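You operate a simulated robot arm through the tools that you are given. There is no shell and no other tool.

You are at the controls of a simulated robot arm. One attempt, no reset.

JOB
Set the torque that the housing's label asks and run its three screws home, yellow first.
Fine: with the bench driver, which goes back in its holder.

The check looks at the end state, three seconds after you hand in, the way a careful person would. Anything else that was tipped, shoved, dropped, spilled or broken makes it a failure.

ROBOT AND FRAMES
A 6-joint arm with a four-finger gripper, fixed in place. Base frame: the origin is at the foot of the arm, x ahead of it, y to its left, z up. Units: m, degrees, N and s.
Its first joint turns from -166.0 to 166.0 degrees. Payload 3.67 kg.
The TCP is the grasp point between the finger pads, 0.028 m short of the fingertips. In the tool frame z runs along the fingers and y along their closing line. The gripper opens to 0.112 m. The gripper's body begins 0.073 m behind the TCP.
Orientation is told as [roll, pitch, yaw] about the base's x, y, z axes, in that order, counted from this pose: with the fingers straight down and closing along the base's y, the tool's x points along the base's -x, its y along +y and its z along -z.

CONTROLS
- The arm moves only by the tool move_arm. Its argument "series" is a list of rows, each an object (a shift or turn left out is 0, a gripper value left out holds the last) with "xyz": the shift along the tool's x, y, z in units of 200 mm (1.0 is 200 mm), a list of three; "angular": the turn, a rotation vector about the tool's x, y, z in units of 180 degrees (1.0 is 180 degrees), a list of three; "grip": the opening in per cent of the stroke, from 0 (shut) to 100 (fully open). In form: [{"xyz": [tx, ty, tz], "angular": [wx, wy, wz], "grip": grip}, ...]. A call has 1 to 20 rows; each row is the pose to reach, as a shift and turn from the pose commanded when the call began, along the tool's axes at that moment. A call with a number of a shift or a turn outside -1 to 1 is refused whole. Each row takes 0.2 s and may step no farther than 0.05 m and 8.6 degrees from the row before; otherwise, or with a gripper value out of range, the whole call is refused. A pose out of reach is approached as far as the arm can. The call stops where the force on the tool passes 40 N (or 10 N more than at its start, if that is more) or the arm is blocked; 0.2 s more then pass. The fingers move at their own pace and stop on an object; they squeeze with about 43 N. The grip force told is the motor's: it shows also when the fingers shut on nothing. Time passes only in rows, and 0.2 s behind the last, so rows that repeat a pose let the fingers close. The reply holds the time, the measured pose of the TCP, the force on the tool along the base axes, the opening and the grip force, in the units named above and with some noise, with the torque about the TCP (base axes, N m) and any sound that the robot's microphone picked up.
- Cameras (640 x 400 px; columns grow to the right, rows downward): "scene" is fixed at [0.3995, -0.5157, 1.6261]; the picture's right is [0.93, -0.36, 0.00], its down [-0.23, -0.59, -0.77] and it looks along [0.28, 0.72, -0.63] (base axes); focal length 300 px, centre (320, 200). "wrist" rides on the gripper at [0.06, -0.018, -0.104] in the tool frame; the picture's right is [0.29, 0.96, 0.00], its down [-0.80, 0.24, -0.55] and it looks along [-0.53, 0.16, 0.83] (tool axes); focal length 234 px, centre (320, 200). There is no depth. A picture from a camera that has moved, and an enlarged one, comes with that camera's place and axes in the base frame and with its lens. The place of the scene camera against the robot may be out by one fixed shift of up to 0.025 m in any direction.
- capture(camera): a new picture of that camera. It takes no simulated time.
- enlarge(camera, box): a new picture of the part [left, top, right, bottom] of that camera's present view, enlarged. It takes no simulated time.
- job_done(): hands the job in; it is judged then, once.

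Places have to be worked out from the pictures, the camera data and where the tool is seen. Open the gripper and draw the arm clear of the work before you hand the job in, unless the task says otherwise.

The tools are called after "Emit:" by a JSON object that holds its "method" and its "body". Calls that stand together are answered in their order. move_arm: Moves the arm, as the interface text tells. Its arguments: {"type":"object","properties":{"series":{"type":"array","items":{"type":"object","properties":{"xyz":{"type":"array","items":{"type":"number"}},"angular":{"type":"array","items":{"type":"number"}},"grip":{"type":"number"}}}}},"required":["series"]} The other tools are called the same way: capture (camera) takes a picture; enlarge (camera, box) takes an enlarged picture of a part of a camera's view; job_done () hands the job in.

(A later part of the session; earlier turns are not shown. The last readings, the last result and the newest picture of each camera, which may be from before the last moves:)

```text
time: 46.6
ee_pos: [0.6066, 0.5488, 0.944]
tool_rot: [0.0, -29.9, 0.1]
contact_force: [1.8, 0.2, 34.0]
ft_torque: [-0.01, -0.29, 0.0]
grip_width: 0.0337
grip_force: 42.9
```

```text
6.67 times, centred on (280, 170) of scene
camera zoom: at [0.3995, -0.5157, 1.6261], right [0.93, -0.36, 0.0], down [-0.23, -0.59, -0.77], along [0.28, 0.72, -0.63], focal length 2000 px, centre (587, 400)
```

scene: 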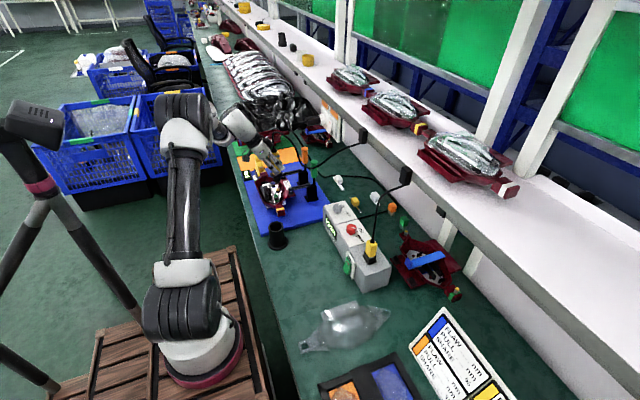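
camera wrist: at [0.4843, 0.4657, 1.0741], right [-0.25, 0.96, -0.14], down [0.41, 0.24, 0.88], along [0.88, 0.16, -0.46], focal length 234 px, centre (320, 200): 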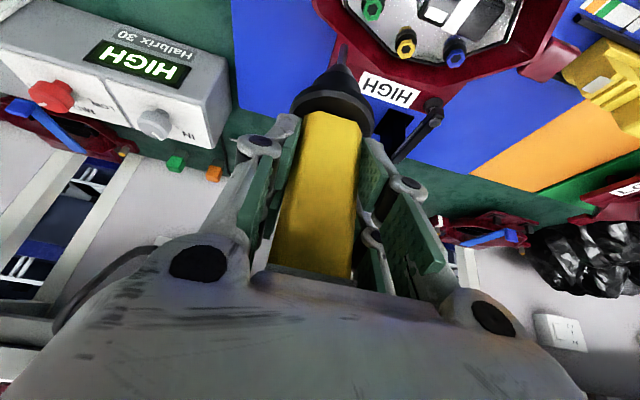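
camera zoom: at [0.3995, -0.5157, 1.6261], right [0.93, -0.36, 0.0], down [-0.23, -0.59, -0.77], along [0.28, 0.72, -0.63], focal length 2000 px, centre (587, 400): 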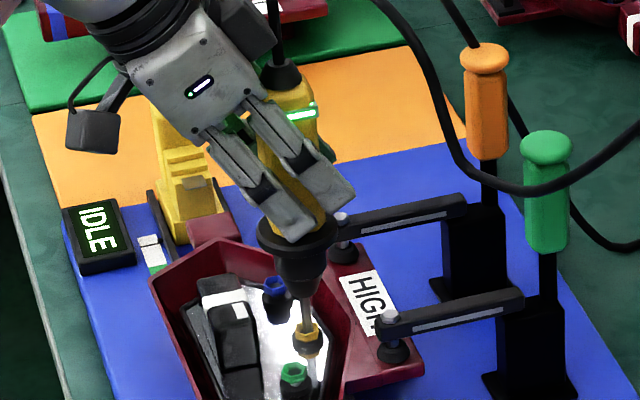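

The ring is lit but the screw has only turned slightly and isn't descending. I'll zoom on the driver's light ring and the status display to understand.

Emit:
{"method": "enlarge", "body": {"camera": "scene", "box": [276, 146, 306, 176]}}

Emit:
{"method": "enlarge", "body": {"camera": "scene", "box": [252, 150, 282, 180]}}

Emit:
{"method": "enlarge", "body": {"camera": "scene", "box": [325, 195, 385, 265]}}

Emit:
{"method": "enlarge", "body": {"camera": "scene", "box": [276, 170, 296, 190]}}

```text
13.33 times, centred on (291, 161) of scene
camera zoom: at [0.3995, -0.5157, 1.6261], right [0.93, -0.36, 0.0], down [-0.23, -0.59, -0.77], along [0.28, 0.72, -0.63], focal length 4000 px, centre (707, 720)
```

zoom: 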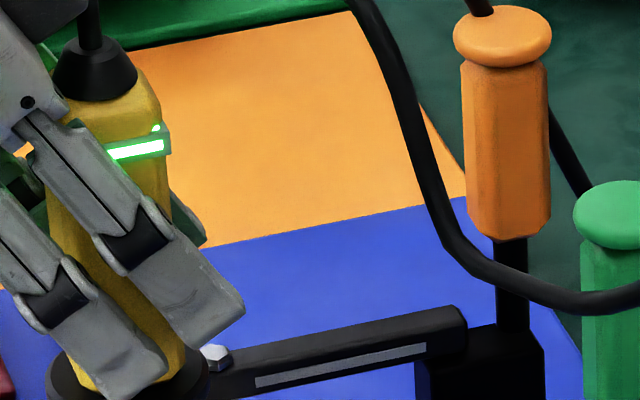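

```text
13.33 times, centred on (267, 165) of scene
camera zoom: at [0.3995, -0.5157, 1.6261], right [0.93, -0.36, 0.0], down [-0.23, -0.59, -0.77], along [0.28, 0.72, -0.63], focal length 4000 px, centre (1027, 667)
```

zoom: 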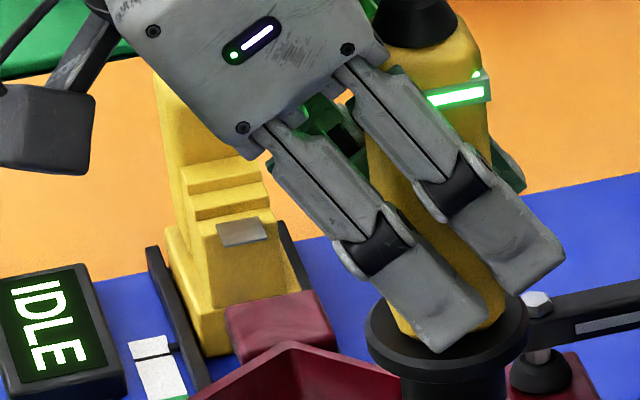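

```text
5.71 times, centred on (355, 230) of scene
camera zoom: at [0.3995, -0.5157, 1.6261], right [0.93, -0.36, 0.0], down [-0.23, -0.59, -0.77], along [0.28, 0.72, -0.63], focal length 1714 px, centre (120, 29)
```

zoom: 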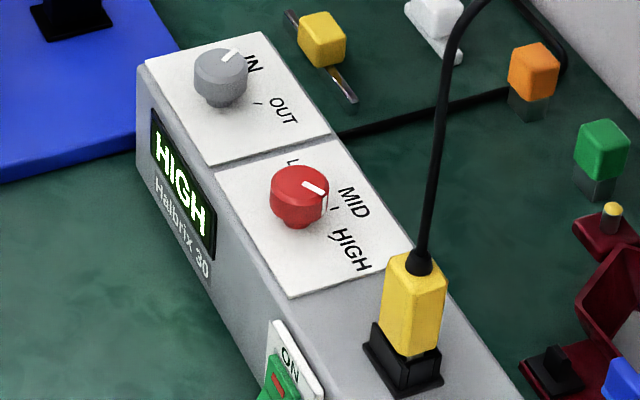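

```text
16.00 times, centred on (286, 180) of scene
camera zoom: at [0.3995, -0.5157, 1.6261], right [0.93, -0.36, 0.0], down [-0.23, -0.59, -0.77], along [0.28, 0.72, -0.63], focal length 4800 px, centre (864, 520)
```

zoom: 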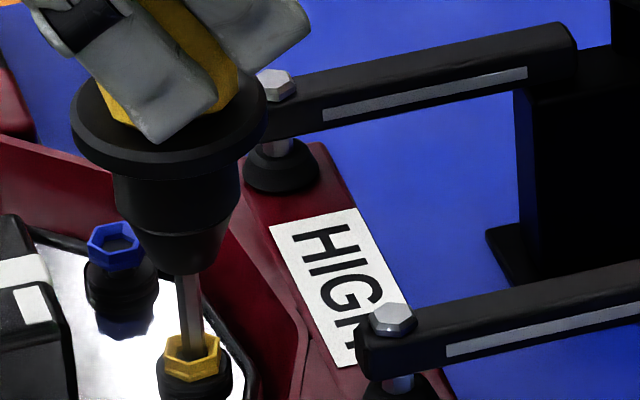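

The yellow head is now visibly lower than at first (about 6 mm), so it is moving in. I'll hold the push for two more seconds and compare the same zoom.

Emit:
{"method": "move_arm", "body": {"series": [{"xyz": [0, 0, 0]}, {"xyz": [0, 0, 0]}, {"xyz": [0, 0, 0]}, {"xyz": [0, 0, 0]}, {"xyz": [0, 0, 0]}, {"xyz": [0, 0, 0]}, {"xyz": [0, 0, 0]}, {"xyz": [0, 0, 0]}, {"xyz": [0, 0, 0]}, {"xyz": [0, 0, 0]}]}}

Emit:
{"method": "enlarge", "body": {"camera": "scene", "box": [276, 170, 296, 190]}}

Emit:
{"method": "enlarge", "body": {"camera": "wrist", "box": [314, 14, 374, 74]}}

```text
time: 48.8
ee_pos: [0.6079, 0.5472, 0.9436]
tool_rot: [0.2, -30.0, 0.0]
contact_force: [-1.0, 0.2, 27.2]
ft_torque: [0.05, 0.04, 0.0]
grip_width: 0.0338
grip_force: 43.0
```

```text
16.00 times, centred on (286, 180) of scene
camera zoom: at [0.3995, -0.5157, 1.6261], right [0.93, -0.36, 0.0], down [-0.23, -0.59, -0.77], along [0.28, 0.72, -0.63], focal length 4800 px, centre (864, 520)
```

zoom: 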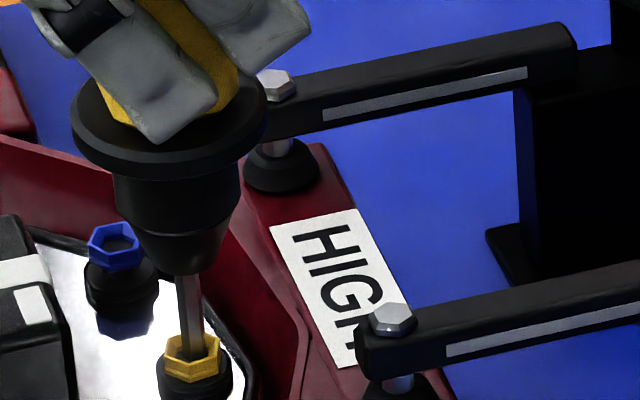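

```text
6.67 times, centred on (344, 44) of wrist
camera zoom: at [0.5016, 0.5309, 1.0037], right [-0.25, 0.96, -0.14], down [0.41, 0.24, 0.88], along [0.88, 0.16, -0.45], focal length 1561 px, centre (160, 1240)
```

zoom: 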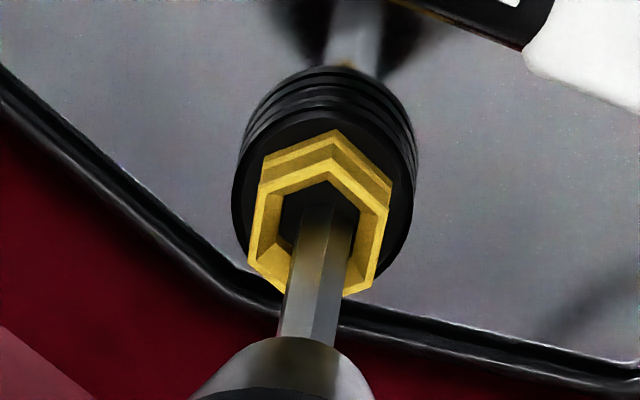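

Emit:
{"method": "enlarge", "body": {"camera": "scene", "box": [276, 146, 306, 176]}}

Emit:
{"method": "capture", "body": {"camera": "wrist"}}

```text
13.33 times, centred on (291, 161) of scene
camera zoom: at [0.3995, -0.5157, 1.6261], right [0.93, -0.36, 0.0], down [-0.23, -0.59, -0.77], along [0.28, 0.72, -0.63], focal length 4000 px, centre (707, 720)
```

zoom: 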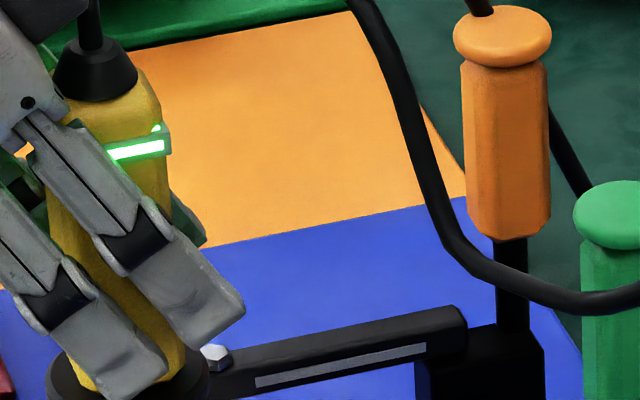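

```text
taken
camera wrist: at [0.5016, 0.5309, 1.0037], right [-0.25, 0.96, -0.14], down [0.41, 0.24, 0.88], along [0.88, 0.16, -0.45], focal length 234 px, centre (320, 200)
```

wrist: 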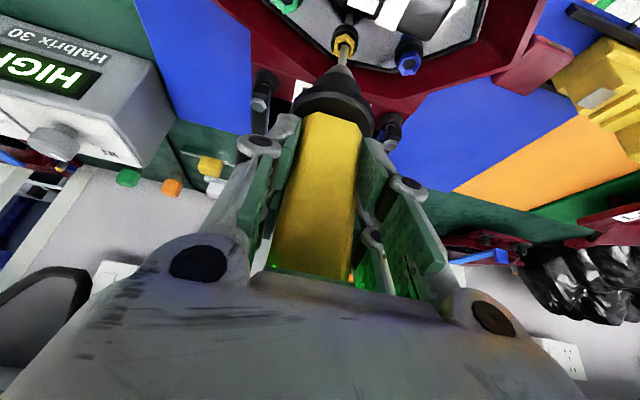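

The golden shank gap under the yellow head seems nearly closed. I'll look at the gap under all three heads.

Emit:
{"method": "enlarge", "body": {"camera": "scene", "box": [274, 176, 298, 200]}}

Emit:
{"method": "enlarge", "body": {"camera": "wrist", "box": [260, 0, 440, 100]}}

```text
16.00 times, centred on (286, 188) of scene
camera zoom: at [0.3995, -0.5157, 1.6261], right [0.93, -0.36, 0.0], down [-0.23, -0.59, -0.77], along [0.28, 0.72, -0.63], focal length 4800 px, centre (864, 392)
```

zoom: 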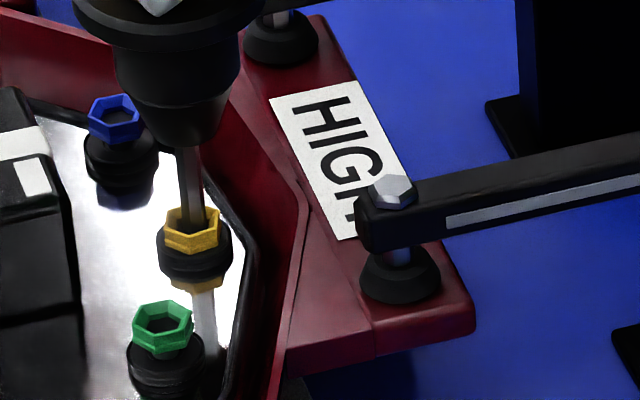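

```text
3.56 times, centred on (350, 50) of wrist
camera zoom: at [0.5016, 0.5309, 1.0037], right [-0.25, 0.96, -0.14], down [0.41, 0.24, 0.88], along [0.88, 0.16, -0.45], focal length 833 px, centre (213, 733)
```

zoom: 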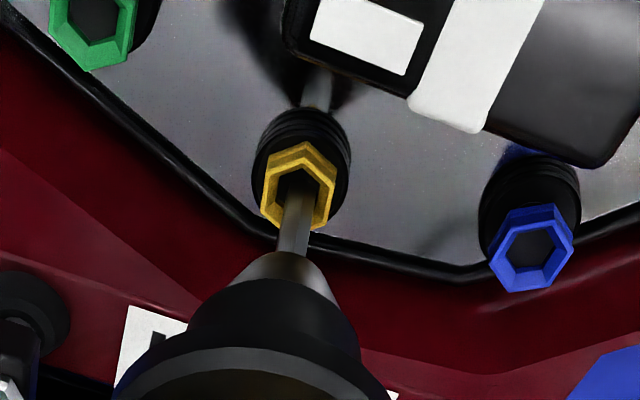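

I need to know if the yellow screw is home. I'll lift the bit straight up a few centimetres and compare the yellow head with the two undriven ones.

Emit:
{"method": "move_arm", "body": {"series": [{"xyz": [-0.025, 0, -0.0433]}, {"xyz": [-0.05, 0, -0.0866]}, {"xyz": [-0.075, 0, -0.13]}, {"xyz": [-0.1, 0, -0.1732]}, {"xyz": [-0.1, 0, -0.1732]}]}}

Emit:
{"method": "enlarge", "body": {"camera": "wrist", "box": [270, 0, 430, 80]}}

Emit:
{"method": "enlarge", "body": {"camera": "scene", "box": [274, 176, 298, 200]}}

Emit:
{"method": "enlarge", "body": {"camera": "scene", "box": [250, 130, 310, 200]}}

```text
time: 50.0
ee_pos: [0.6073, 0.5481, 0.9829]
tool_rot: [0.0, -29.9, 0.0]
contact_force: [0.2, 0.1, -2.7]
ft_torque: [-0.01, -0.03, 0.04]
grip_width: 0.0339
grip_force: 42.8
```

```text
4.00 times, centred on (350, 40) of wrist
camera zoom: at [0.5019, 0.5314, 1.0436], right [-0.25, 0.96, -0.14], down [0.41, 0.24, 0.88], along [0.88, 0.16, -0.46], focal length 937 px, centre (200, 840)
```

zoom: 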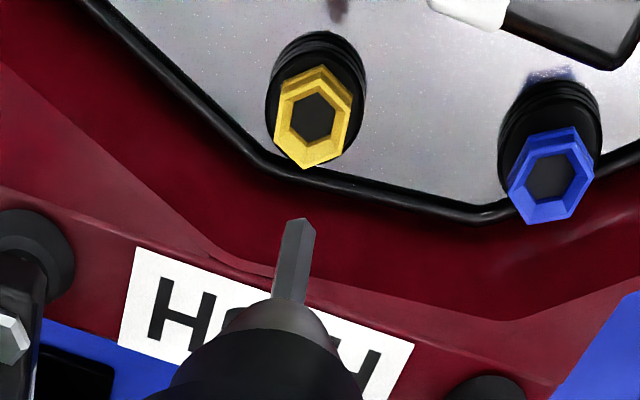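

```text
16.00 times, centred on (286, 188) of scene
camera zoom: at [0.3995, -0.5157, 1.6261], right [0.93, -0.36, 0.0], down [-0.23, -0.59, -0.77], along [0.28, 0.72, -0.63], focal length 4800 px, centre (864, 392)
```

zoom: 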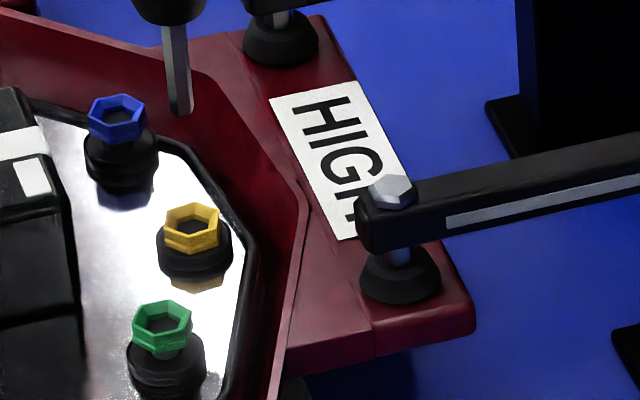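

```text
5.71 times, centred on (280, 165) of scene
camera zoom: at [0.3995, -0.5157, 1.6261], right [0.93, -0.36, 0.0], down [-0.23, -0.59, -0.77], along [0.28, 0.72, -0.63], focal length 1714 px, centre (549, 400)
```

zoom: 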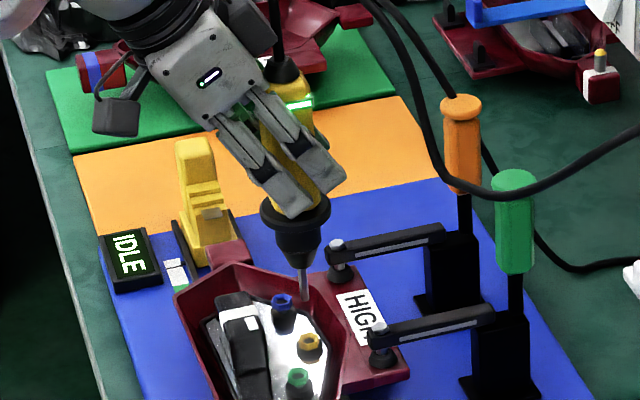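

The light ring stays green after lifting and the yellow head now sits low on its collar, unlike the blue and green ones, so yellow has reached torque. Next I'll move over the green screw (offset about −20.6 mm x, −46.4 mm y from yellow).

Emit:
{"method": "move_arm", "body": {"series": [{"xyz": [0.03, -0.077, -0.017]}, {"xyz": [0.06, -0.155, -0.034]}, {"xyz": [0.0892, -0.232, -0.0515]}, {"xyz": [0.0892, -0.232, -0.0515]}]}}

Emit:
{"method": "enlarge", "body": {"camera": "wrist", "box": [270, 0, 430, 100]}}

Emit:
{"method": "enlarge", "body": {"camera": "scene", "box": [270, 172, 300, 202]}}

```text
time: 51.0
ee_pos: [0.5864, 0.5023, 0.9832]
tool_rot: [0.0, -30.1, 0.0]
contact_force: [0.5, 0.8, -4.0]
ft_torque: [0.01, 0.0, 0.03]
grip_width: 0.0336
grip_force: 43.2
```

```text
4.00 times, centred on (350, 50) of wrist
camera zoom: at [0.4815, 0.4854, 1.0437], right [-0.25, 0.96, -0.14], down [0.41, 0.24, 0.88], along [0.88, 0.16, -0.46], focal length 937 px, centre (200, 800)
```

zoom: 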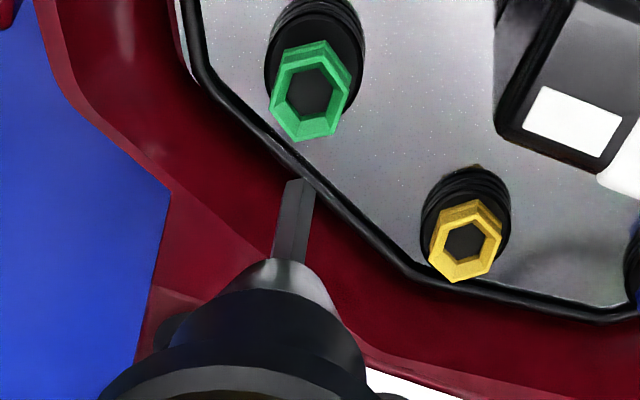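

```text
13.33 times, centred on (285, 187) of scene
camera zoom: at [0.3995, -0.5157, 1.6261], right [0.93, -0.36, 0.0], down [-0.23, -0.59, -0.77], along [0.28, 0.72, -0.63], focal length 4000 px, centre (787, 373)
```

zoom: 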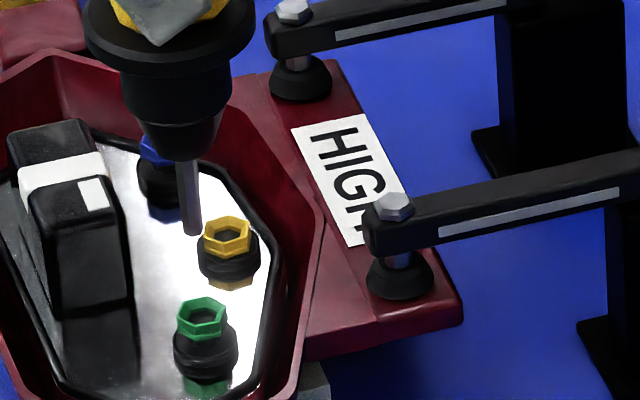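

Emit:
{"method": "enlarge", "body": {"camera": "wrist", "box": [330, 8, 370, 48]}}

```text
10.00 times, centred on (350, 28) of wrist
camera zoom: at [0.4815, 0.4854, 1.0437], right [-0.25, 0.96, -0.14], down [0.41, 0.24, 0.88], along [0.88, 0.16, -0.46], focal length 2342 px, centre (20, 1920)
```

zoom: 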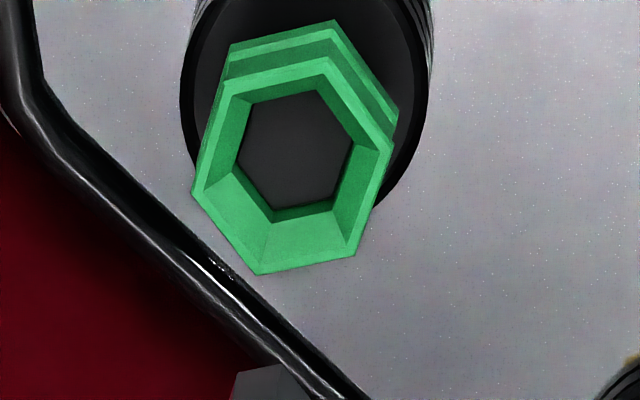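

Green's alignment residual matches that of the properly seated yellow, so I'm on axis. I'll lower to just above the green head.

Emit:
{"method": "move_arm", "body": {"series": [{"xyz": [0.0175, 0, 0.0303]}, {"xyz": [0.035, 0, 0.0606]}, {"xyz": [0.0525, 0, 0.0909]}, {"xyz": [0.0675, 0, 0.117]}, {"xyz": [0.0675, 0, 0.117]}]}}

Emit:
{"method": "enlarge", "body": {"camera": "wrist", "box": [314, 14, 374, 74]}}

Emit:
{"method": "enlarge", "body": {"camera": "scene", "box": [270, 150, 310, 200]}}

```text
time: 52.2
ee_pos: [0.5858, 0.5024, 0.9561]
tool_rot: [0.0, -30.0, 0.1]
contact_force: [0.7, 0.7, -4.0]
ft_torque: [0.02, 0.0, -0.01]
grip_width: 0.0337
grip_force: 43.3
```

```text
6.67 times, centred on (344, 44) of wrist
camera zoom: at [0.4809, 0.4856, 1.0166], right [-0.25, 0.96, -0.14], down [0.41, 0.24, 0.88], along [0.88, 0.16, -0.46], focal length 1561 px, centre (160, 1240)
```

zoom: 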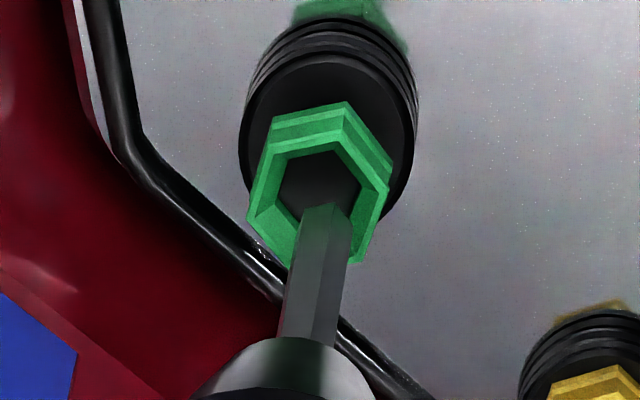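

```text
8.00 times, centred on (290, 175) of scene
camera zoom: at [0.3995, -0.5157, 1.6261], right [0.93, -0.36, 0.0], down [-0.23, -0.59, -0.77], along [0.28, 0.72, -0.63], focal length 2400 px, centre (560, 400)
```

zoom: 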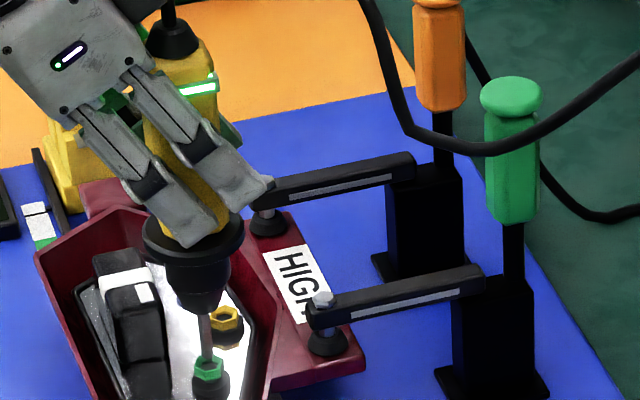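

Emit:
{"method": "enlarge", "body": {"camera": "wrist", "box": [324, 24, 364, 64]}}

Emit:
{"method": "enlarge", "body": {"camera": "scene", "box": [274, 180, 294, 200]}}

```text
10.00 times, centred on (344, 44) of wrist
camera zoom: at [0.4809, 0.4856, 1.0166], right [-0.25, 0.96, -0.14], down [0.41, 0.24, 0.88], along [0.88, 0.16, -0.46], focal length 2342 px, centre (80, 1760)
```

zoom: 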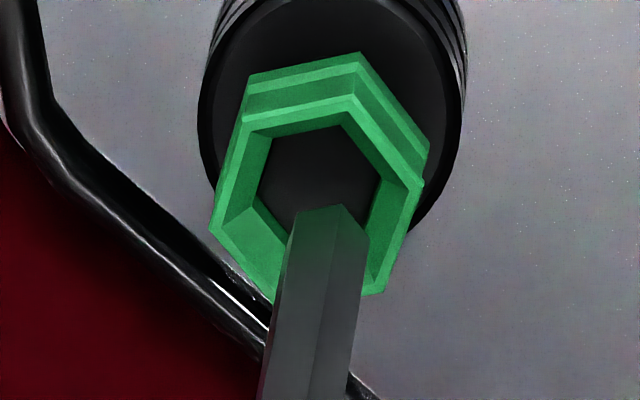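

```text
16.00 times, centred on (284, 190) of scene
camera zoom: at [0.3995, -0.5157, 1.6261], right [0.93, -0.36, 0.0], down [-0.23, -0.59, -0.77], along [0.28, 0.72, -0.63], focal length 4800 px, centre (896, 360)
```

zoom: 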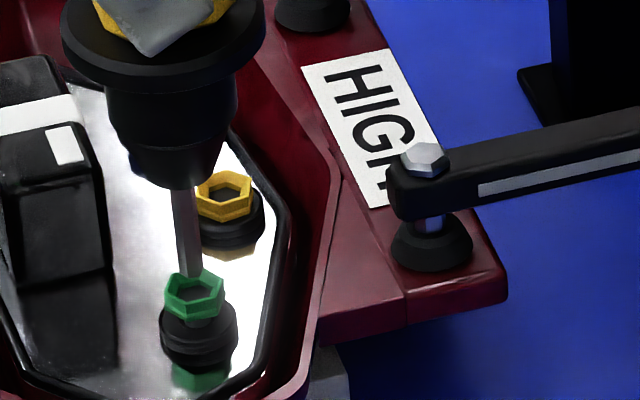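

Alignment looks good with maybe 0.7 mm to correct in +x. I'll apply that and lower in 1 mm steps onto the green screw.

Emit:
{"method": "move_arm", "body": {"series": [{"xyz": [-0.003, 0, 0.00175]}, {"xyz": [-0.0005, 0, 0.0061]}, {"xyz": [0.002, 0, 0.0104]}, {"xyz": [0.0045, 0, 0.0148]}, {"xyz": [0.007, 0, 0.0191]}, {"xyz": [0.0095, 0, 0.0234]}, {"xyz": [0.012, 0, 0.0278]}]}}

Emit:
{"method": "enlarge", "body": {"camera": "wrist", "box": [314, 14, 374, 74]}}

Emit:
{"method": "enlarge", "body": {"camera": "scene", "box": [270, 150, 310, 200]}}

```text
time: 53.8
ee_pos: [0.5873, 0.5018, 0.9492]
tool_rot: [0.0, -30.0, 0.0]
contact_force: [-0.1, 0.4, -3.9]
ft_torque: [0.0, 0.01, -0.01]
grip_width: 0.0334
grip_force: 42.6
```

```text
6.67 times, centred on (344, 44) of wrist
camera zoom: at [0.4821, 0.4849, 1.0095], right [-0.25, 0.96, -0.14], down [0.41, 0.24, 0.88], along [0.88, 0.16, -0.46], focal length 1561 px, centre (160, 1240)
```

zoom: 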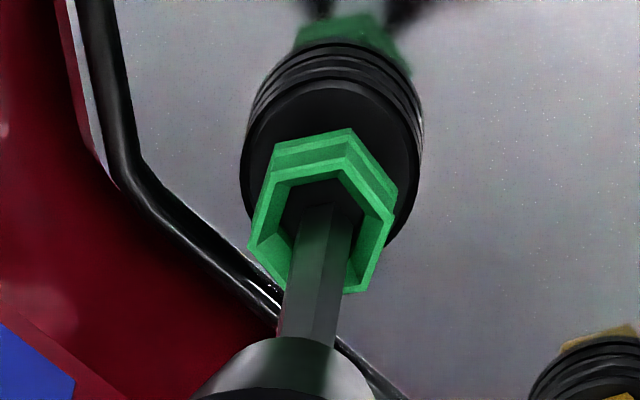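

```text
8.00 times, centred on (290, 175) of scene
camera zoom: at [0.3995, -0.5157, 1.6261], right [0.93, -0.36, 0.0], down [-0.23, -0.59, -0.77], along [0.28, 0.72, -0.63], focal length 2400 px, centre (560, 400)
```

zoom: 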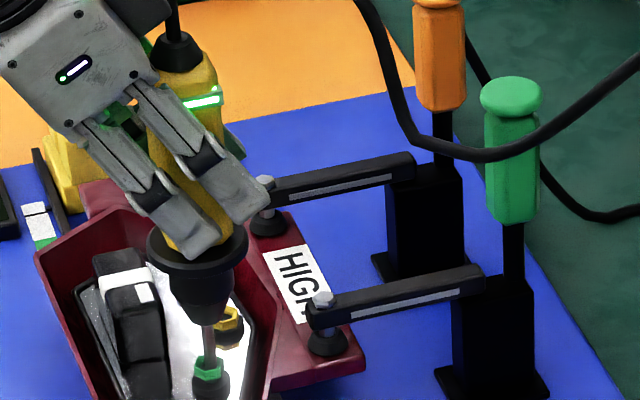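

Bit is inside the green head, no contact load yet. Continuing down in small steps.

Emit:
{"method": "move_arm", "body": {"series": [{"xyz": [0.0025, 0, 0.0043]}, {"xyz": [0.005, 0, 0.0087]}, {"xyz": [0.0075, 0, 0.013]}, {"xyz": [0.01, 0, 0.0173]}]}}

Emit:
{"method": "enlarge", "body": {"camera": "wrist", "box": [314, 14, 374, 74]}}

Emit:
{"method": "enlarge", "body": {"camera": "scene", "box": [270, 150, 310, 200]}}

```text
time: 54.8
ee_pos: [0.5869, 0.5013, 0.9463]
tool_rot: [0.1, -29.9, 0.0]
contact_force: [0.6, 0.8, -1.7]
ft_torque: [0.11, -0.05, 0.06]
grip_width: 0.0338
grip_force: 42.9
```

```text
6.67 times, centred on (344, 44) of wrist
camera zoom: at [0.4817, 0.4847, 1.0062], right [-0.25, 0.96, -0.14], down [0.41, 0.24, 0.88], along [0.88, 0.16, -0.46], focal length 1561 px, centre (160, 1240)
```

zoom: 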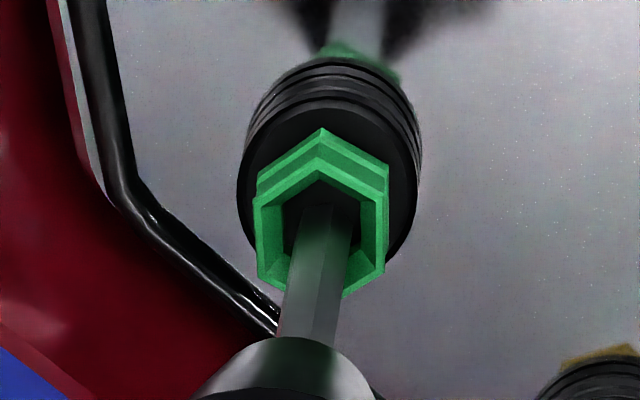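

```text
8.00 times, centred on (290, 175) of scene
camera zoom: at [0.3995, -0.5157, 1.6261], right [0.93, -0.36, 0.0], down [-0.23, -0.59, -0.77], along [0.28, 0.72, -0.63], focal length 2400 px, centre (560, 400)
```

zoom: 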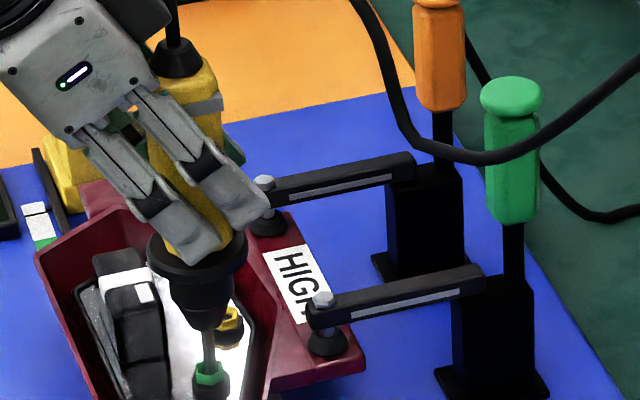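

The light ring went off and the green screw turned and sank: the driver is running on it. I'll keep following it down.

Emit:
{"method": "move_arm", "body": {"series": [{"xyz": [0.0025, 0, 0.0043]}, {"xyz": [0.005, 0, 0.0087]}, {"xyz": [0.0075, 0, 0.013]}]}}

Emit:
{"method": "enlarge", "body": {"camera": "scene", "box": [270, 150, 310, 200]}}

```text
time: 55.6
ee_pos: [0.5869, 0.5022, 0.9438]
tool_rot: [0.1, -30.1, -0.1]
contact_force: [-3.5, -2.5, 10.9]
ft_torque: [-0.17, 0.42, 0.17]
grip_width: 0.0336
grip_force: 43.0
```

```text
8.00 times, centred on (290, 175) of scene
camera zoom: at [0.3995, -0.5157, 1.6261], right [0.93, -0.36, 0.0], down [-0.23, -0.59, -0.77], along [0.28, 0.72, -0.63], focal length 2400 px, centre (560, 400)
```

zoom: 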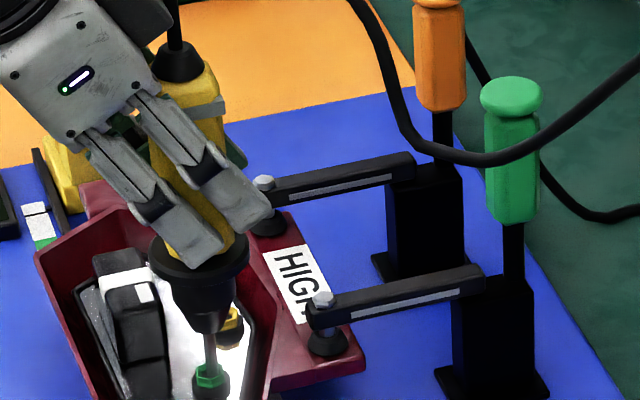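

Running with ~14 N push, light off. I'll step another millimetre and hold.

Emit:
{"method": "move_arm", "body": {"series": [{"xyz": [0.0025, 0, 0.0043]}, {"xyz": [0.0025, 0, 0.0043]}, {"xyz": [0.0025, 0, 0.0043]}]}}

Emit:
{"method": "enlarge", "body": {"camera": "scene", "box": [270, 150, 310, 200]}}

Emit:
{"method": "enlarge", "body": {"camera": "wrist", "box": [314, 14, 374, 74]}}

```text
time: 56.4
ee_pos: [0.5872, 0.502, 0.9434]
tool_rot: [0.2, -30.1, 0.0]
contact_force: [-3.1, -1.4, 30.1]
ft_torque: [-0.07, 0.28, 0.02]
grip_width: 0.0337
grip_force: 42.6
```

```text
8.00 times, centred on (290, 175) of scene
camera zoom: at [0.3995, -0.5157, 1.6261], right [0.93, -0.36, 0.0], down [-0.23, -0.59, -0.77], along [0.28, 0.72, -0.63], focal length 2400 px, centre (560, 400)
```

zoom: 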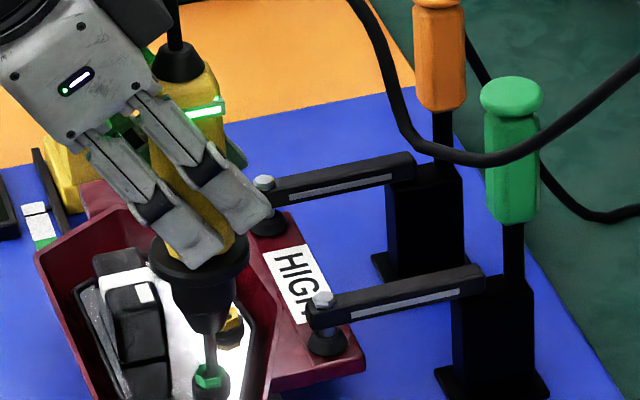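

```text
6.67 times, centred on (344, 44) of wrist
camera zoom: at [0.4823, 0.4846, 1.0033], right [-0.25, 0.96, -0.14], down [0.41, 0.24, 0.88], along [0.88, 0.16, -0.45], focal length 1561 px, centre (160, 1240)
```

zoom: 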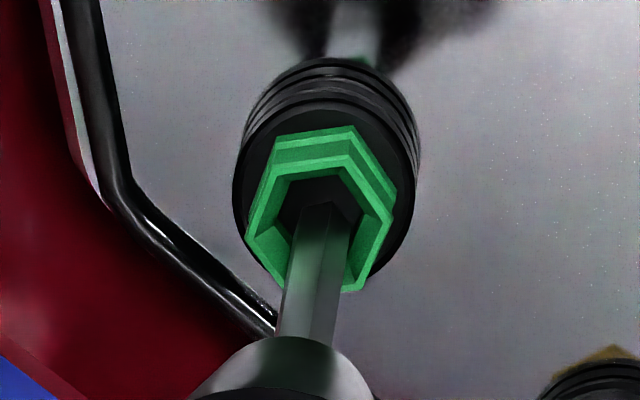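

Light is green again: the green screw reached torque. I'll lift and move over the blue screw.

Emit:
{"method": "move_arm", "body": {"series": [{"xyz": [-0.025, 0, -0.0433]}, {"xyz": [-0.05, 0, -0.0866]}, {"xyz": [-0.075, 0, -0.13]}, {"xyz": [-0.1, 0, -0.1732]}, {"xyz": [-0.11, 0.12, -0.166]}, {"xyz": [-0.122, 0.24, -0.16]}, {"xyz": [-0.135, 0.37, -0.153]}, {"xyz": [-0.147, 0.48, -0.146]}, {"xyz": [-0.147, 0.48, -0.146]}]}}

Emit:
{"method": "enlarge", "body": {"camera": "wrist", "box": [270, 0, 430, 100]}}

Emit:
{"method": "enlarge", "body": {"camera": "scene", "box": [268, 160, 308, 200]}}

```text
time: 58.4
ee_pos: [0.5993, 0.5982, 0.9786]
tool_rot: [0.1, -30.0, 0.0]
contact_force: [0.0, -0.7, -4.4]
ft_torque: [-0.04, -0.02, 0.02]
grip_width: 0.0337
grip_force: 42.7
```

```text
4.00 times, centred on (350, 50) of wrist
camera zoom: at [0.494, 0.5816, 1.0401], right [-0.25, 0.96, -0.14], down [0.41, 0.24, 0.88], along [0.88, 0.16, -0.46], focal length 937 px, centre (200, 800)
```

zoom: 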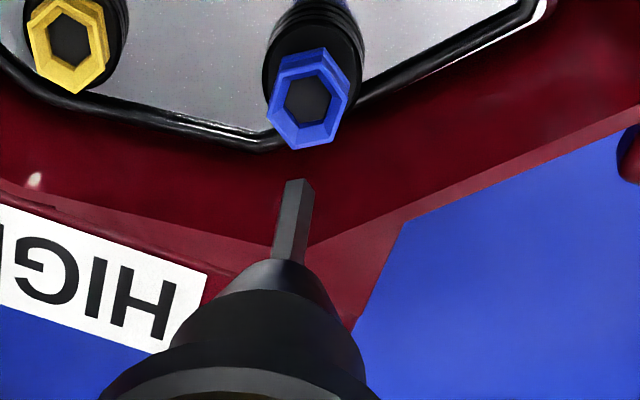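

```text
10.00 times, centred on (288, 180) of scene
camera zoom: at [0.3995, -0.5157, 1.6261], right [0.93, -0.36, 0.0], down [-0.23, -0.59, -0.77], along [0.28, 0.72, -0.63], focal length 3000 px, centre (640, 400)
```

zoom: 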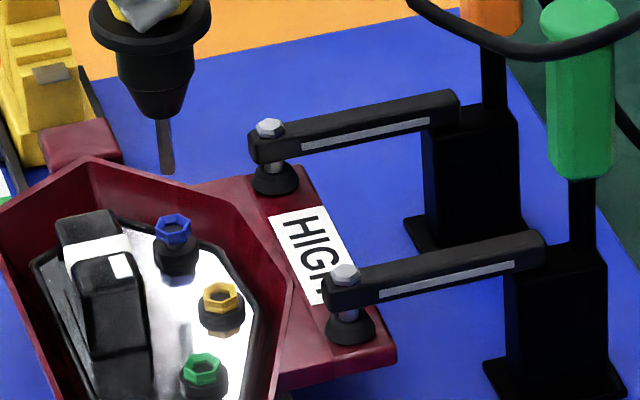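

Emit:
{"method": "enlarge", "body": {"camera": "wrist", "box": [328, 6, 368, 46]}}

Emit:
{"method": "enlarge", "body": {"camera": "scene", "box": [274, 170, 294, 190]}}

```text
10.00 times, centred on (348, 26) of wrist
camera zoom: at [0.494, 0.5816, 1.0401], right [-0.25, 0.96, -0.14], down [0.41, 0.24, 0.88], along [0.88, 0.16, -0.46], focal length 2342 px, centre (40, 1940)
```

zoom: 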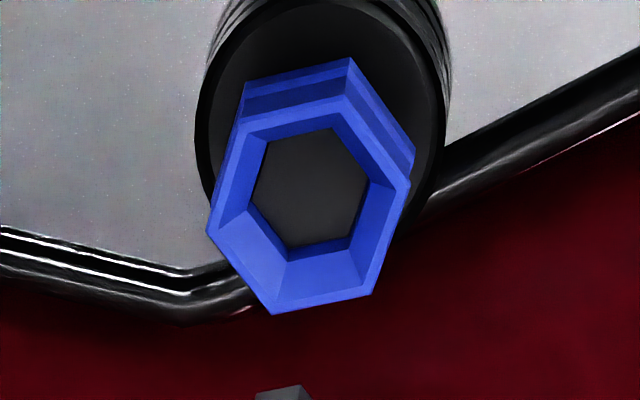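

```text
16.00 times, centred on (284, 180) of scene
camera zoom: at [0.3995, -0.5157, 1.6261], right [0.93, -0.36, 0.0], down [-0.23, -0.59, -0.77], along [0.28, 0.72, -0.63], focal length 4800 px, centre (896, 520)
```

zoom: 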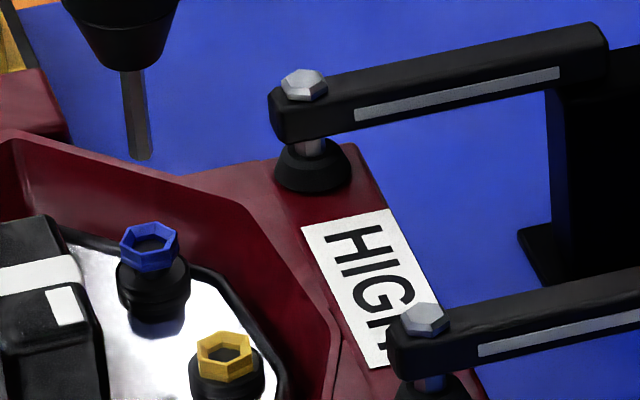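

Blue is on axis (both cameras agree within ~0.3 mm). I'll lower to just above the blue head and check the clearance to the black block.

Emit:
{"method": "move_arm", "body": {"series": [{"xyz": [0.0175, 0, 0.0303]}, {"xyz": [0.035, 0, 0.0606]}, {"xyz": [0.05, 0, 0.0866]}, {"xyz": [0.06, 0, 0.1039]}, {"xyz": [0.06, 0, 0.1039]}]}}

Emit:
{"method": "enlarge", "body": {"camera": "wrist", "box": [324, 24, 364, 64]}}

Emit:
{"method": "enlarge", "body": {"camera": "scene", "box": [274, 170, 294, 190]}}

```text
time: 59.6
ee_pos: [0.5976, 0.5976, 0.9575]
tool_rot: [0.1, -30.0, -0.1]
contact_force: [-0.6, -0.6, -2.6]
ft_torque: [0.01, 0.01, 0.03]
grip_width: 0.0334
grip_force: 43.5
```

```text
10.00 times, centred on (344, 44) of wrist
camera zoom: at [0.4928, 0.5813, 1.0177], right [-0.25, 0.96, -0.14], down [0.41, 0.24, 0.88], along [0.88, 0.16, -0.46], focal length 2342 px, centre (80, 1760)
```

zoom: 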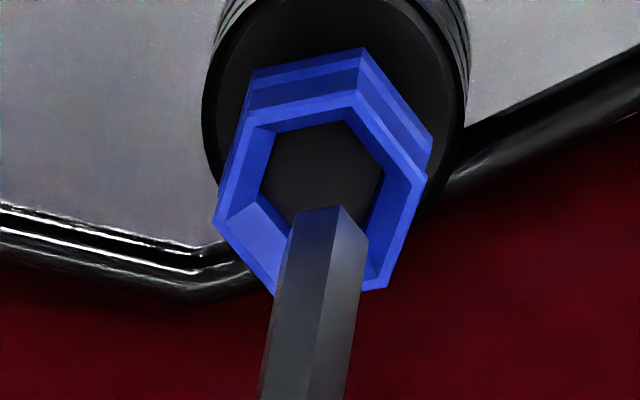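

```text
16.00 times, centred on (284, 180) of scene
camera zoom: at [0.3995, -0.5157, 1.6261], right [0.93, -0.36, 0.0], down [-0.23, -0.59, -0.77], along [0.28, 0.72, -0.63], focal length 4800 px, centre (896, 520)
```

zoom: 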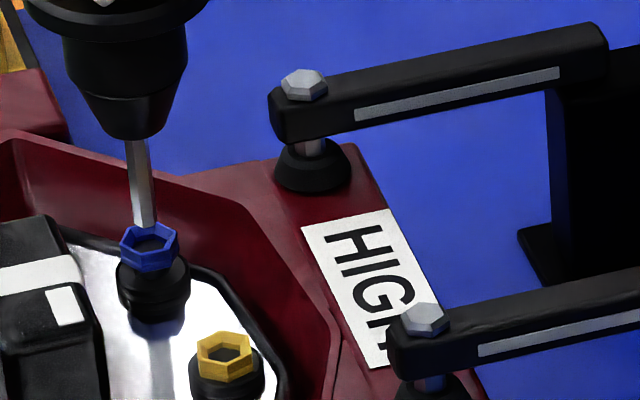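

Same picture as green before engagement. Small +0.4 mm x nudge, then lower in 1 mm steps.

Emit:
{"method": "move_arm", "body": {"series": [{"xyz": [-0.0017, 0, 0.001]}, {"xyz": [0.0008, 0, 0.0053]}, {"xyz": [0.0033, 0, 0.0097]}, {"xyz": [0.0058, 0, 0.014]}, {"xyz": [0.0083, 0, 0.0183]}, {"xyz": [0.0108, 0, 0.0227]}, {"xyz": [0.0133, 0, 0.027]}, {"xyz": [0.0158, 0, 0.0313]}]}}

Emit:
{"method": "enlarge", "body": {"camera": "wrist", "box": [314, 14, 374, 74]}}

Emit:
{"method": "enlarge", "body": {"camera": "scene", "box": [262, 140, 302, 190]}}

```text
time: 61.4
ee_pos: [0.6001, 0.5986, 0.9498]
tool_rot: [0.0, -30.0, -0.1]
contact_force: [0.8, 0.3, -3.0]
ft_torque: [-0.01, -0.03, 0.0]
grip_width: 0.0339
grip_force: 42.7
```

```text
6.67 times, centred on (344, 44) of wrist
camera zoom: at [0.4937, 0.5813, 1.0103], right [-0.25, 0.96, -0.14], down [0.41, 0.24, 0.88], along [0.88, 0.16, -0.46], focal length 1561 px, centre (160, 1240)
```

zoom: 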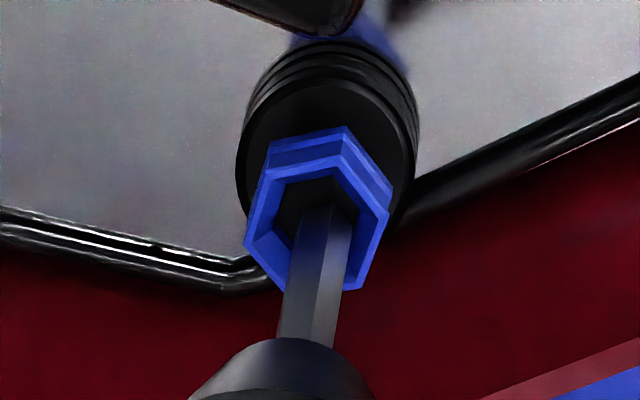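

```text
8.00 times, centred on (282, 165) of scene
camera zoom: at [0.3995, -0.5157, 1.6261], right [0.93, -0.36, 0.0], down [-0.23, -0.59, -0.77], along [0.28, 0.72, -0.63], focal length 2400 px, centre (624, 480)
```

zoom: 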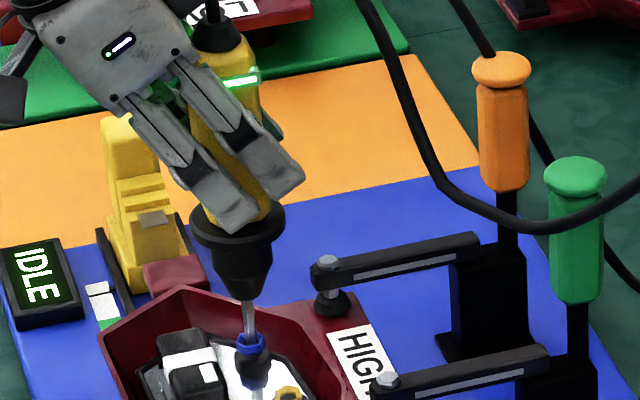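

The bit is inside the blue head, no load yet. Continuing down as with green.

Emit:
{"method": "move_arm", "body": {"series": [{"xyz": [0.0025, 0, 0.0043]}, {"xyz": [0.005, 0, 0.0087]}, {"xyz": [0.0075, 0, 0.013]}, {"xyz": [0.01, 0, 0.0173]}]}}

Emit:
{"method": "enlarge", "body": {"camera": "wrist", "box": [314, 14, 374, 74]}}

Emit:
{"method": "enlarge", "body": {"camera": "scene", "box": [262, 140, 302, 190]}}

```text
time: 62.4
ee_pos: [0.5975, 0.5974, 0.947]
tool_rot: [0.1, -30.0, -0.1]
contact_force: [1.3, 1.1, -0.4]
ft_torque: [0.07, -0.14, 0.01]
grip_width: 0.0336
grip_force: 42.7
```

```text
6.67 times, centred on (344, 44) of wrist
camera zoom: at [0.4933, 0.5814, 1.0069], right [-0.25, 0.96, -0.14], down [0.41, 0.24, 0.88], along [0.88, 0.16, -0.46], focal length 1561 px, centre (160, 1240)
```

zoom: 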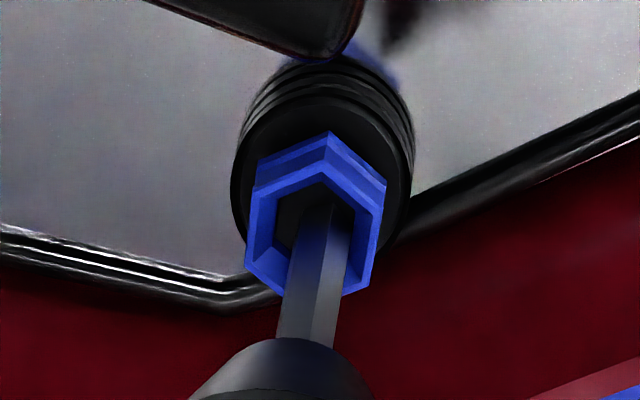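

```text
8.00 times, centred on (282, 165) of scene
camera zoom: at [0.3995, -0.5157, 1.6261], right [0.93, -0.36, 0.0], down [-0.23, -0.59, -0.77], along [0.28, 0.72, -0.63], focal length 2400 px, centre (624, 480)
```

zoom: 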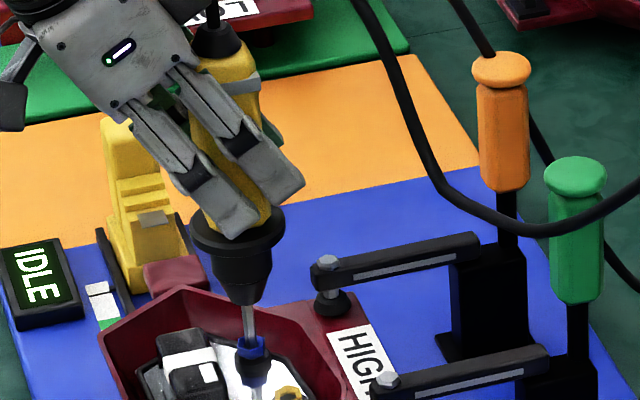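

The light went off and blue is turning. I'll follow it down.

Emit:
{"method": "move_arm", "body": {"series": [{"xyz": [0.0025, 0, 0.0043]}, {"xyz": [0.005, 0, 0.0087]}, {"xyz": [0.0075, 0, 0.013]}, {"xyz": [0.0088, 0, 0.0152]}, {"xyz": [0.0088, 0, 0.0152]}]}}

Emit:
{"method": "enlarge", "body": {"camera": "scene", "box": [262, 140, 302, 190]}}

Emit:
{"method": "enlarge", "body": {"camera": "wrist", "box": [314, 14, 374, 74]}}

```text
time: 63.6
ee_pos: [0.5988, 0.5962, 0.9428]
tool_rot: [0.1, -30.0, 0.1]
contact_force: [1.0, 2.0, 5.5]
ft_torque: [0.16, -0.19, 0.25]
grip_width: 0.0338
grip_force: 43.4
```

```text
8.00 times, centred on (282, 165) of scene
camera zoom: at [0.3995, -0.5157, 1.6261], right [0.93, -0.36, 0.0], down [-0.23, -0.59, -0.77], along [0.28, 0.72, -0.63], focal length 2400 px, centre (624, 480)
```

zoom: 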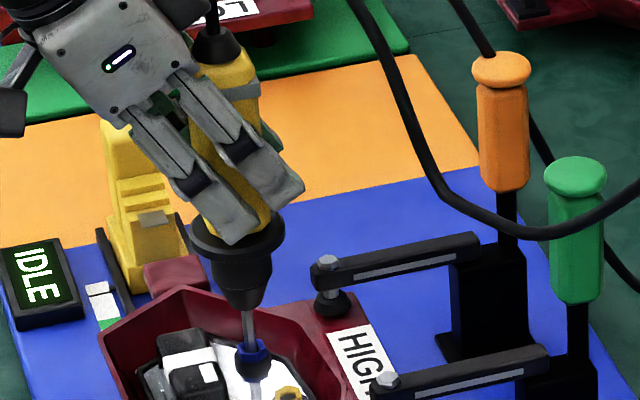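

```text
6.67 times, centred on (344, 44) of wrist
camera zoom: at [0.4927, 0.5808, 1.0038], right [-0.25, 0.96, -0.14], down [0.41, 0.24, 0.88], along [0.88, 0.16, -0.46], focal length 1561 px, centre (160, 1240)
```

zoom: 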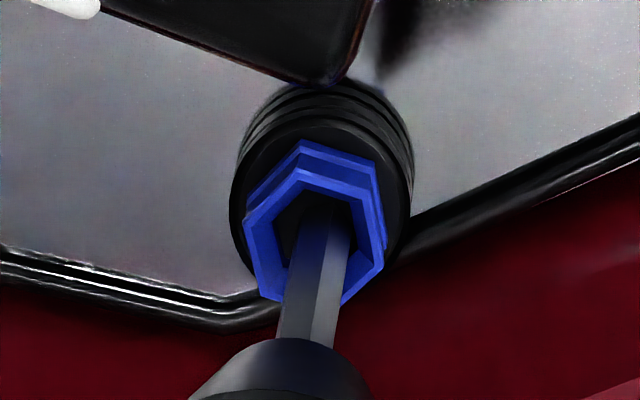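

Still running (push ~9 N, spindle torque felt). Another millimetre and hold.

Emit:
{"method": "move_arm", "body": {"series": [{"xyz": [0.0025, 0, 0.0043]}, {"xyz": [0.0038, 0, 0.0065]}, {"xyz": [0.0038, 0, 0.0065]}, {"xyz": [0.0038, 0, 0.0065]}]}}

Emit:
{"method": "enlarge", "body": {"camera": "scene", "box": [262, 140, 302, 190]}}

Emit:
{"method": "enlarge", "body": {"camera": "wrist", "box": [314, 14, 374, 74]}}

```text
time: 64.6
ee_pos: [0.5981, 0.5981, 0.9439]
tool_rot: [0.2, -30.1, 0.1]
contact_force: [-2.3, 0.1, 20.2]
ft_torque: [0.07, 0.27, -0.01]
grip_width: 0.0336
grip_force: 42.8
```

```text
8.00 times, centred on (282, 165) of scene
camera zoom: at [0.3995, -0.5157, 1.6261], right [0.93, -0.36, 0.0], down [-0.23, -0.59, -0.77], along [0.28, 0.72, -0.63], focal length 2400 px, centre (624, 480)
```

zoom: 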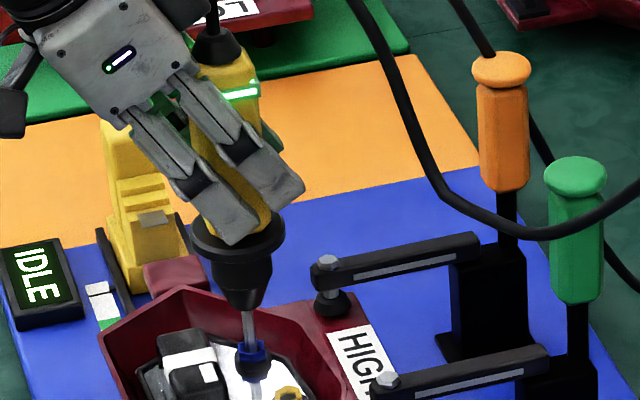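

```text
6.67 times, centred on (344, 44) of wrist
camera zoom: at [0.4928, 0.5807, 1.0035], right [-0.25, 0.96, -0.14], down [0.41, 0.24, 0.88], along [0.88, 0.16, -0.45], focal length 1561 px, centre (160, 1240)
```

zoom: 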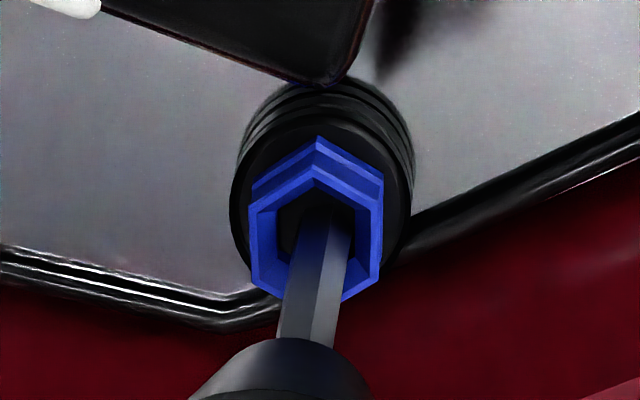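

Green light again: blue reached torque. I'll lift well clear and compare all three heads.

Emit:
{"method": "move_arm", "body": {"series": [{"xyz": [-0.025, 0, -0.0433]}, {"xyz": [-0.05, 0, -0.0866]}, {"xyz": [-0.1, 0, -0.1732]}, {"xyz": [-0.15, 0, -0.26]}, {"xyz": [-0.2, 0, -0.3464]}, {"xyz": [-0.25, 0, -0.433]}, {"xyz": [-0.3, 0, -0.5196]}, {"xyz": [-0.3, 0, -0.5196]}]}}

Emit:
{"method": "capture", "body": {"camera": "wrist"}}

Emit:
{"method": "enlarge", "body": {"camera": "scene", "box": [268, 172, 300, 204]}}

Emit:
{"method": "capture", "body": {"camera": "scene"}}

```text
time: 66.4
ee_pos: [0.599, 0.5993, 1.0616]
tool_rot: [0.0, -29.9, -0.1]
contact_force: [-0.2, -0.2, -3.3]
ft_torque: [-0.01, -0.01, 0.01]
grip_width: 0.0336
grip_force: 42.6
```

```text
taken
camera wrist: at [0.4941, 0.5825, 1.1213], right [-0.25, 0.96, -0.14], down [0.41, 0.24, 0.88], along [0.88, 0.16, -0.46], focal length 234 px, centre (320, 200)
```

wrist: 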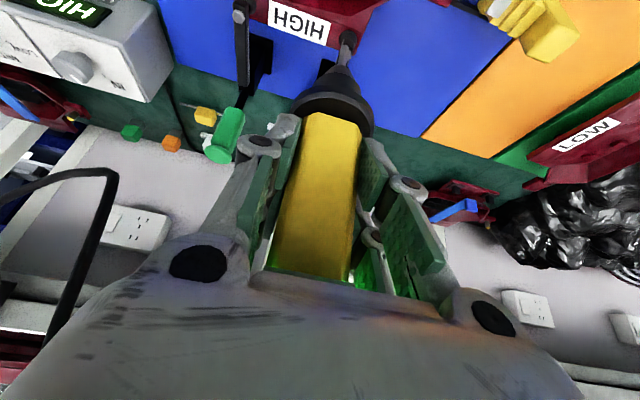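

```text
12.50 times, centred on (284, 188) of scene
camera zoom: at [0.3995, -0.5157, 1.6261], right [0.93, -0.36, 0.0], down [-0.23, -0.59, -0.77], along [0.28, 0.72, -0.63], focal length 3750 px, centre (770, 350)
```

zoom: 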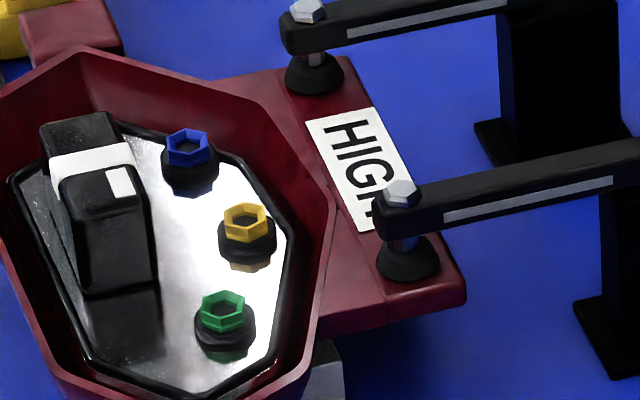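

```text
taken
```

scene: 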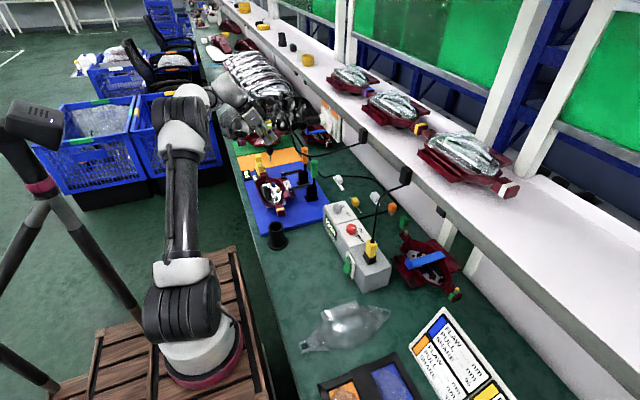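

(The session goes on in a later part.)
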